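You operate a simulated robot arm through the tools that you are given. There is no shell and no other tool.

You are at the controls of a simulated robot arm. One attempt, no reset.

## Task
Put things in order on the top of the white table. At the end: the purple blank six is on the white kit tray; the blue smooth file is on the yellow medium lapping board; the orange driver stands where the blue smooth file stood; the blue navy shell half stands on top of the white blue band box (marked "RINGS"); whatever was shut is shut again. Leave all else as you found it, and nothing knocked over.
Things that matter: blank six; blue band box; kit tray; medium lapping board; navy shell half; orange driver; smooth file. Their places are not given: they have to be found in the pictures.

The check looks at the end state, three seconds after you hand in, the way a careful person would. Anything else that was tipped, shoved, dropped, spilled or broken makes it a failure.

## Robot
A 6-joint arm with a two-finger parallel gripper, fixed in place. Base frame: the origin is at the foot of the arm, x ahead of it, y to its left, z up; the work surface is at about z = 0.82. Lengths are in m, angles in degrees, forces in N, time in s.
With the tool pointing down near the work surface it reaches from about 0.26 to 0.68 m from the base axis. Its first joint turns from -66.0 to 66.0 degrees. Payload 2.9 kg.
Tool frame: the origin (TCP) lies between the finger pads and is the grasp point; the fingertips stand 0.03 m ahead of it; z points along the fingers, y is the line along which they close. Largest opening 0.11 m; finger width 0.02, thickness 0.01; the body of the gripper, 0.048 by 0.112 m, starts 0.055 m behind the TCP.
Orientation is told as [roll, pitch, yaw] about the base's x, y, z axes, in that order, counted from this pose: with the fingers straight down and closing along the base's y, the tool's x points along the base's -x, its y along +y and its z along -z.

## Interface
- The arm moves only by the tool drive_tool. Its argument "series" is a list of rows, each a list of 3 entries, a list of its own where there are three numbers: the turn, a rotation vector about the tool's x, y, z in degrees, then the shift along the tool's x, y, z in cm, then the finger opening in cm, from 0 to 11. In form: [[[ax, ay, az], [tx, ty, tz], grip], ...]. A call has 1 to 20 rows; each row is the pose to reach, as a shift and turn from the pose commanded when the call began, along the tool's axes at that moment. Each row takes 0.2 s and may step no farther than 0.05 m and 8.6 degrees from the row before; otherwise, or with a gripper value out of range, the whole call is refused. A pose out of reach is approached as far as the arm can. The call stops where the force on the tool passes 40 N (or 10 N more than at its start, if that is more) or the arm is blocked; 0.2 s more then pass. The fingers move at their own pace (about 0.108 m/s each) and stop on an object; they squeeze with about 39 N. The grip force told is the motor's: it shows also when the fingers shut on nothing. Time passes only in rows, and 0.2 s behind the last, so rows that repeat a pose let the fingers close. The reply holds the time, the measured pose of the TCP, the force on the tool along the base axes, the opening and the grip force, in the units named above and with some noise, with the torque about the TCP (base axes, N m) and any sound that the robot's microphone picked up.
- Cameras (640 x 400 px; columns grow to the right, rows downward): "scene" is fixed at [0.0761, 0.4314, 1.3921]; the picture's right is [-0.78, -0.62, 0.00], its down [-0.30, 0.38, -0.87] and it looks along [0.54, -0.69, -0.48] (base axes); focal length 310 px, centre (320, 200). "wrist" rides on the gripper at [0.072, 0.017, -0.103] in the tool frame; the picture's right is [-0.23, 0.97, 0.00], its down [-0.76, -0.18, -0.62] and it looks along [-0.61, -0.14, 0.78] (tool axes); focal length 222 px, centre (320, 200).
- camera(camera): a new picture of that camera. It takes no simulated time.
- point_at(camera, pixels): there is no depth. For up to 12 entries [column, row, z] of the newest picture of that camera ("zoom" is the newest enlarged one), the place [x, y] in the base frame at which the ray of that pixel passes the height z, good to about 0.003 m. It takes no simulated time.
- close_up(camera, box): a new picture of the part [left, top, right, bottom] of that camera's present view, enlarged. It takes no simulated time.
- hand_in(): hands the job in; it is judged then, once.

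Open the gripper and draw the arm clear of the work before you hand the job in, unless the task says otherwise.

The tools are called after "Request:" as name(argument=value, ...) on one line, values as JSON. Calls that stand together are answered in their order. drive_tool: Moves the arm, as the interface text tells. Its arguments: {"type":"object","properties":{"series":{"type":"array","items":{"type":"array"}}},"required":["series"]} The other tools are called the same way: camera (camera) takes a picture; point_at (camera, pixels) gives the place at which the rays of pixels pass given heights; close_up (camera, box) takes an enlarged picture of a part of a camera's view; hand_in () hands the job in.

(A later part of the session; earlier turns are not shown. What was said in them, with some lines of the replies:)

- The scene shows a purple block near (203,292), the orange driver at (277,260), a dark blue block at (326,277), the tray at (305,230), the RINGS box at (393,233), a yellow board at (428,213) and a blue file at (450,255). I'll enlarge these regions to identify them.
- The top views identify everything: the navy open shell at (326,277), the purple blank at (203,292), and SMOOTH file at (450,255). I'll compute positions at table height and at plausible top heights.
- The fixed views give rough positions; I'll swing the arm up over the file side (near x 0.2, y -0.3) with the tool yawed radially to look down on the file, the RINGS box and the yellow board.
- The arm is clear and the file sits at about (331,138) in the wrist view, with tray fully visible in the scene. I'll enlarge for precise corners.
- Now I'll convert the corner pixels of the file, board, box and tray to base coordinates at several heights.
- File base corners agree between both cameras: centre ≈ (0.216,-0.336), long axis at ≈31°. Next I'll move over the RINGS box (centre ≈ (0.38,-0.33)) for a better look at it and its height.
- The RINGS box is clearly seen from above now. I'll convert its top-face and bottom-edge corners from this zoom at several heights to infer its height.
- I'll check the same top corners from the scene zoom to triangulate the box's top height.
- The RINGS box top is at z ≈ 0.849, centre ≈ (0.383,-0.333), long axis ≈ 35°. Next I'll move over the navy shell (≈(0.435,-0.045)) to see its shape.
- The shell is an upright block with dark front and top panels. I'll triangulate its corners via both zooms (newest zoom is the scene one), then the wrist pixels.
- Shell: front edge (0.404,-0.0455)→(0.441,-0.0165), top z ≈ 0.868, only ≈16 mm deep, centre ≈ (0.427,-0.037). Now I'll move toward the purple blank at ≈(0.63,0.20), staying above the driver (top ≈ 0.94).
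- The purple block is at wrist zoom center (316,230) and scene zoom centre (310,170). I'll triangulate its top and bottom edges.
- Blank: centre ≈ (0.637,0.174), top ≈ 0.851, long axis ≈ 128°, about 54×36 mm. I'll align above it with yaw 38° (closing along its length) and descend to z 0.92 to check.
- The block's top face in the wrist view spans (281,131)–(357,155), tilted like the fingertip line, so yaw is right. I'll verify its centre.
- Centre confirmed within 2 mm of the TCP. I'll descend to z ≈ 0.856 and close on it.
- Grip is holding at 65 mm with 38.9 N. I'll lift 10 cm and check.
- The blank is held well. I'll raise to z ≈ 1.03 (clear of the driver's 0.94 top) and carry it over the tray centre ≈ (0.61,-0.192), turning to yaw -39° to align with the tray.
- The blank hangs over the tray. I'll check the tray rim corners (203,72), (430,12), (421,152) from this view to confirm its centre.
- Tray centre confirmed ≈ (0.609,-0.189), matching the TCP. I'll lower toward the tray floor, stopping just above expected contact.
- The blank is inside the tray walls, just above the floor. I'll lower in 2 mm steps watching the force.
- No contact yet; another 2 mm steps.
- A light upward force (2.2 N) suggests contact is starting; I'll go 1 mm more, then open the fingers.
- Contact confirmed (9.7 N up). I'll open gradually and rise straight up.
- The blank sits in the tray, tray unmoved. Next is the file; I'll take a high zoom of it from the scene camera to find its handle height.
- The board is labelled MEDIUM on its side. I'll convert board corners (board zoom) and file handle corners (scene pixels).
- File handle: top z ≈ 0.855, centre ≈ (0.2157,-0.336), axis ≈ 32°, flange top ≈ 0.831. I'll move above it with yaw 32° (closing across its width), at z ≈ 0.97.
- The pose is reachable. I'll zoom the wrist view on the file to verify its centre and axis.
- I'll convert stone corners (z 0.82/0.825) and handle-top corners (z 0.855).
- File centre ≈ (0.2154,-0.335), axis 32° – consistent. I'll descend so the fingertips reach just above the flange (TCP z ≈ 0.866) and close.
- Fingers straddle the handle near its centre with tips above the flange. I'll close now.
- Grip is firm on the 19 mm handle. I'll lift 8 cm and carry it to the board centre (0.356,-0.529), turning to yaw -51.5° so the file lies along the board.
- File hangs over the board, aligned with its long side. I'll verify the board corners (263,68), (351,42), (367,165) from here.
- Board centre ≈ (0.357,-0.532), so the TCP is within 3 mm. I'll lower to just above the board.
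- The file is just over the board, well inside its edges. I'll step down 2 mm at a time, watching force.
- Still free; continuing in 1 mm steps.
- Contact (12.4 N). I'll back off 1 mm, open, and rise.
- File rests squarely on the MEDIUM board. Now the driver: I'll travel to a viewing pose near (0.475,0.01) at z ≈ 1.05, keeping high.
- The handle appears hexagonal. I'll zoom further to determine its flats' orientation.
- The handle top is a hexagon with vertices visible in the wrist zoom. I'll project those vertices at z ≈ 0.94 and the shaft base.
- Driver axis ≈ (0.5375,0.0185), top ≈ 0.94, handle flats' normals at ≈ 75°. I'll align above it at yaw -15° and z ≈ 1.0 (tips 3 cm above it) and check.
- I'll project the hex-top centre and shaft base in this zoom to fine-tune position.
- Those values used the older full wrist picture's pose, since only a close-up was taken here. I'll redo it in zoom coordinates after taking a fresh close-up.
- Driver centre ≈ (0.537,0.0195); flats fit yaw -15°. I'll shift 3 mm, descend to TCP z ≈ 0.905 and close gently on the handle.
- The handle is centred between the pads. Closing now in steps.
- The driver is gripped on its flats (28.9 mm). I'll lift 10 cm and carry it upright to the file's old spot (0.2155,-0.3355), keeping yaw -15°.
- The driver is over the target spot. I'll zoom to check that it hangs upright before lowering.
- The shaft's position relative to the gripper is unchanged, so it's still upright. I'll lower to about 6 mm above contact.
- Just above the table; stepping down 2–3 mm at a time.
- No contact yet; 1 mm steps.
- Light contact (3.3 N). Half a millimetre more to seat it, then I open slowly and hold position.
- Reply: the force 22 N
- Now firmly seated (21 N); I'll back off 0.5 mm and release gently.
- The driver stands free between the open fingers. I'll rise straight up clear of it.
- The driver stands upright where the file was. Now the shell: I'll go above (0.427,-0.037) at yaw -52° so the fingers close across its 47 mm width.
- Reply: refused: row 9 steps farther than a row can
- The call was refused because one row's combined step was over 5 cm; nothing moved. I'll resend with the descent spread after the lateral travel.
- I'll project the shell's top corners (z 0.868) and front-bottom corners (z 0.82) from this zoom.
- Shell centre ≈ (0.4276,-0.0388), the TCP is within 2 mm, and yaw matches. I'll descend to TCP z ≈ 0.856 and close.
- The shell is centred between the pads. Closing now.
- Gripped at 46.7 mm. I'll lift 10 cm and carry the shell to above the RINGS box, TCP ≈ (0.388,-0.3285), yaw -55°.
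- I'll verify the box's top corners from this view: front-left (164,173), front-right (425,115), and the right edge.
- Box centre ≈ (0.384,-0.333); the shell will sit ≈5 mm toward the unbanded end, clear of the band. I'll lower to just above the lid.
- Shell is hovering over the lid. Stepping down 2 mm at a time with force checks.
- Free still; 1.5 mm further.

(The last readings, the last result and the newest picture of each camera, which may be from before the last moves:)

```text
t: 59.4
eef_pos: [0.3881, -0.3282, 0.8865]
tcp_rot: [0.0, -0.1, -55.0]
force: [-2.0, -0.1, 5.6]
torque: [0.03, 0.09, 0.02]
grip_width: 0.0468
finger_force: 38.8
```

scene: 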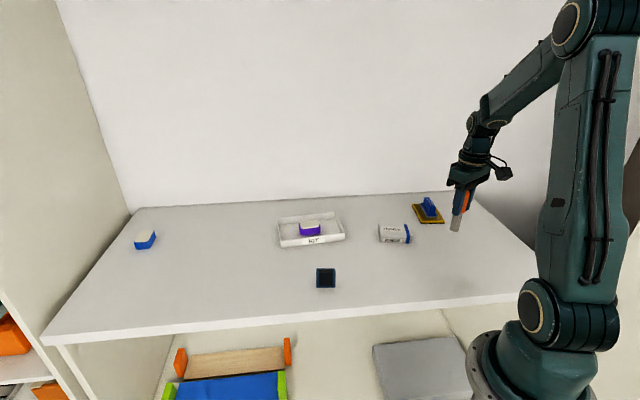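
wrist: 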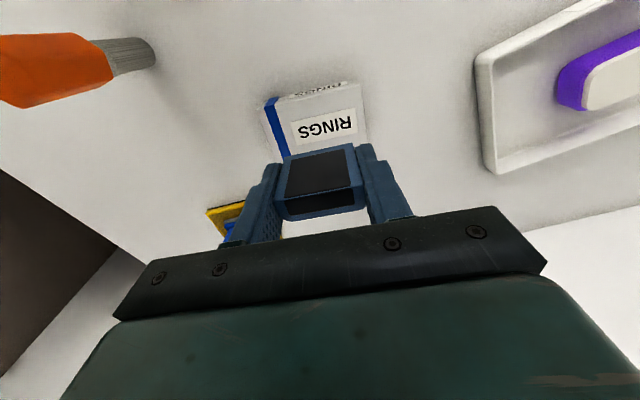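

Contact with the lid (5.6 N). I'll press 0.3 mm more to seat it flat, then open slowly in place.

Request:
drive_tool(series=[[[0, 0, 0], [0, 0, 0.03], 3.5], [[0, 0, 0], [0, 0, 0.03], 4.8], [[0, 0, 0], [0, 0, 0.03], 5.2], [[0, 0, 0], [0, 0, 0.0], 5.8], [[0, 0, 0], [0, 0, 0.0], 6.5], [[0, 0, 0], [0, 0, 0.0], 7], [[0, 0, 0], [0, 0, 0.0], 7]])

Request:
close_up(camera="scene", box=[352, 180, 442, 250])

Request:
close_up(camera="wrist", box=[200, 60, 440, 220])

```text
t: 61.0
eef_pos: [0.388, -0.3289, 0.8862]
tcp_rot: [0.1, 0.0, -55.0]
force: [0.0, -1.0, -1.4]
torque: [-0.02, 0.03, 0.0]
grip_width: 0.0699
finger_force: 0.0
```

```text
5.71 times, centred on (397, 215) of scene
```

zoom: 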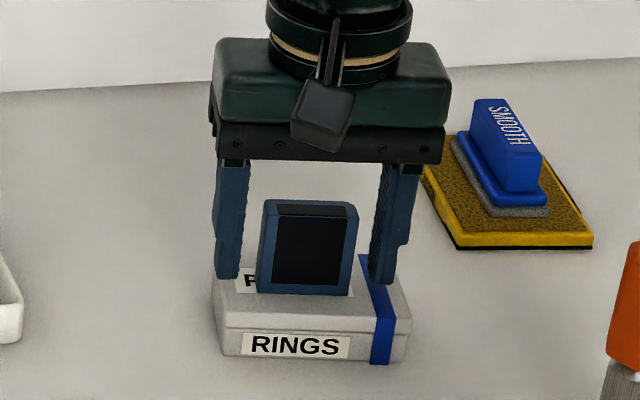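

```text
2.50 times, centred on (320, 140) of wrist
```

zoom: 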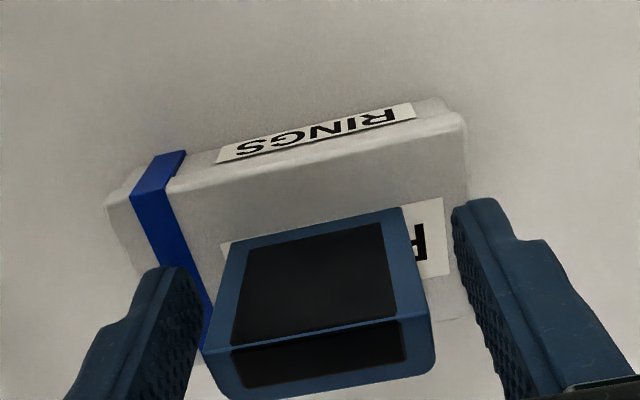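

The shell stands on the lid, fingers clear on both sides. I'll rise straight up and look.

Request:
drive_tool(series=[[[0, 0, 0], [0, 0, -2], 7], [[0, 0, 0], [0, 0, -5], 7], [[0, 0, 0], [0, 0, -9], 7], [[0, 0, 0], [0, 0, -13], 7], [[0, 0, 0], [0, 0, -16], 7]])

Request:
camera(camera="scene")

Request:
close_up(camera="scene", box=[352, 180, 482, 270])

Request:
camera(camera="wrist")

```text
t: 62.2
eef_pos: [0.3862, -0.3282, 1.0468]
tcp_rot: [0.0, -0.1, -54.9]
force: [0.5, -0.5, 0.1]
torque: [0.03, 0.0, -0.03]
grip_width: 0.0698
finger_force: 0.1
```

```text
taken
```

scene: 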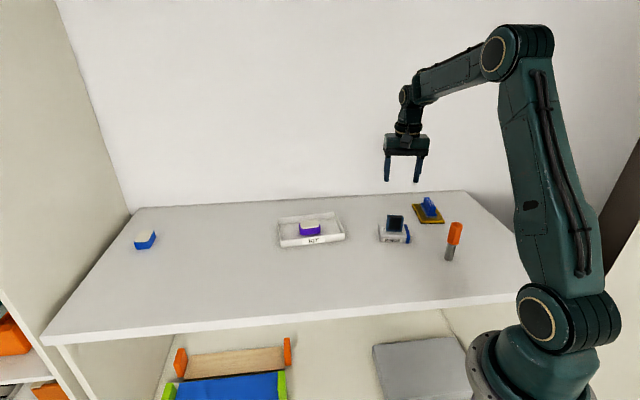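

```text
4.44 times, centred on (417, 225) of scene
```

zoom: 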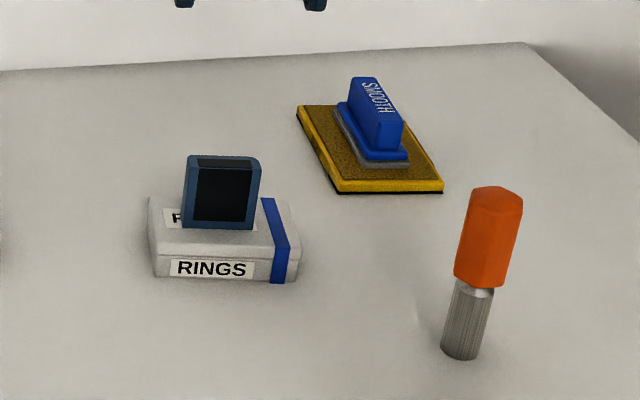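

```text
taken
```

wrist: 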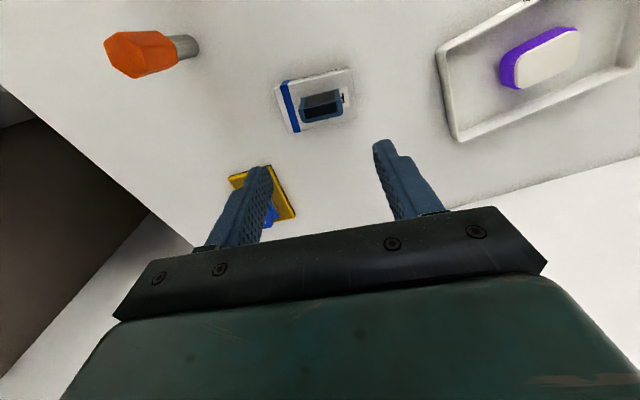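

Everything is in place: blank in tray, file on the MEDIUM board, driver upright at the file's old spot, shell on the RINGS box with lid and band undisturbed. I'll retract the arm to its starting region with the gripper open.

Request:
drive_tool(series=[[[0, 0, -6.8], [3.41, 1.98, -1.5], 9], [[0, 0, -13.6], [6.83, 3.96, -1.5], 10], [[0, 0, -20.5], [10.24, 5.94, -1.5], 11], [[0, 0, -27.4], [13.66, 7.92, -1.5], 11], [[0, 0, -34.3], [17.07, 9.9, -1.5], 11], [[0, 0, -41.2], [20.48, 11.87, -1.5], 11], [[0, 0, -48.1], [23.9, 13.85, -1.5], 11], [[0, 0, -55], [27.31, 15.83, -1.5], 11], [[0, 0, -55], [27.31, 15.83, -1.5], 11]])

Request:
camera(camera="scene")

Request:
close_up(camera="scene", box=[352, 180, 482, 270])

Request:
camera(camera="wrist")

```text
t: 64.2
eef_pos: [0.3605, -0.0153, 1.0616]
tcp_rot: [0.0, 0.0, 0.0]
force: [0.3, -0.6, 0.2]
torque: [0.02, -0.01, -0.02]
grip_width: 0.1101
finger_force: 0.0
```

```text
taken
```

scene: 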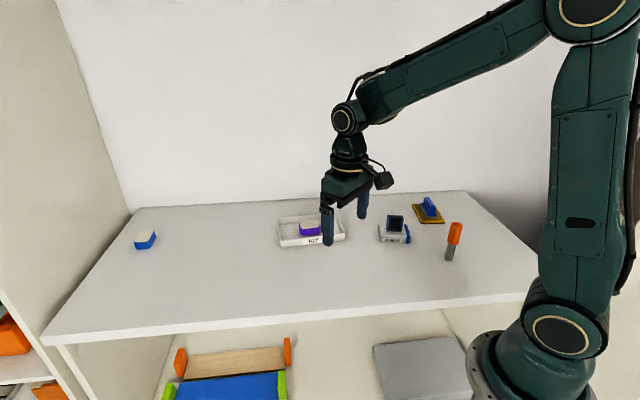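

```text
4.44 times, centred on (417, 225) of scene
```

zoom: 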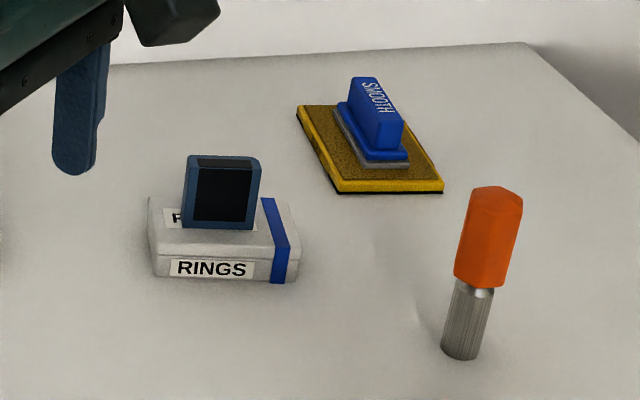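

```text
taken
```

wrist: 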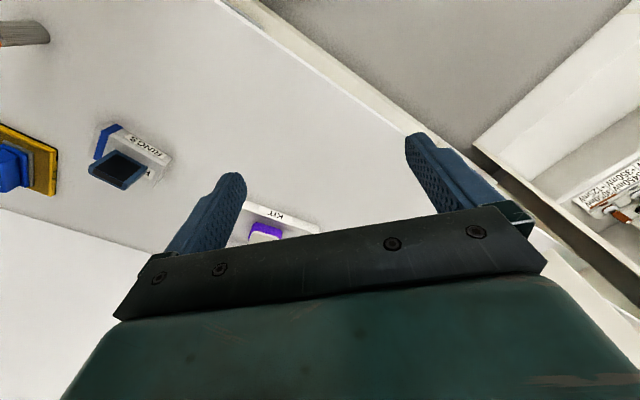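

The final pictures show all four items placed and stable, nothing else disturbed, and the arm open and clear. Handing in.

Request:
hand_in()

```text
The job is handed in.
```

The job is handed in, and the last pictures before hand-in show all four items in place and upright. The check's result hasn't come back to me.

- **Blank six:** the purple blank is in the middle of the white kit tray.
- **Smooth file:** it lies along the yellow board marked "MEDIUM", inside its edges.
- **Orange driver:** it stands upright at about x 0.215, y -0.338, within roughly 3 mm of where I measured the file's centre.
- **Navy shell half:** it stands on the lid of the "RINGS" box, clear of the blue band.

I opened nothing, so the "RINGS" box stayed shut with its band on. The other blue-and-white block was left alone, and no other object looks moved or knocked over. The arm is back near its starting pose with the gripper open.
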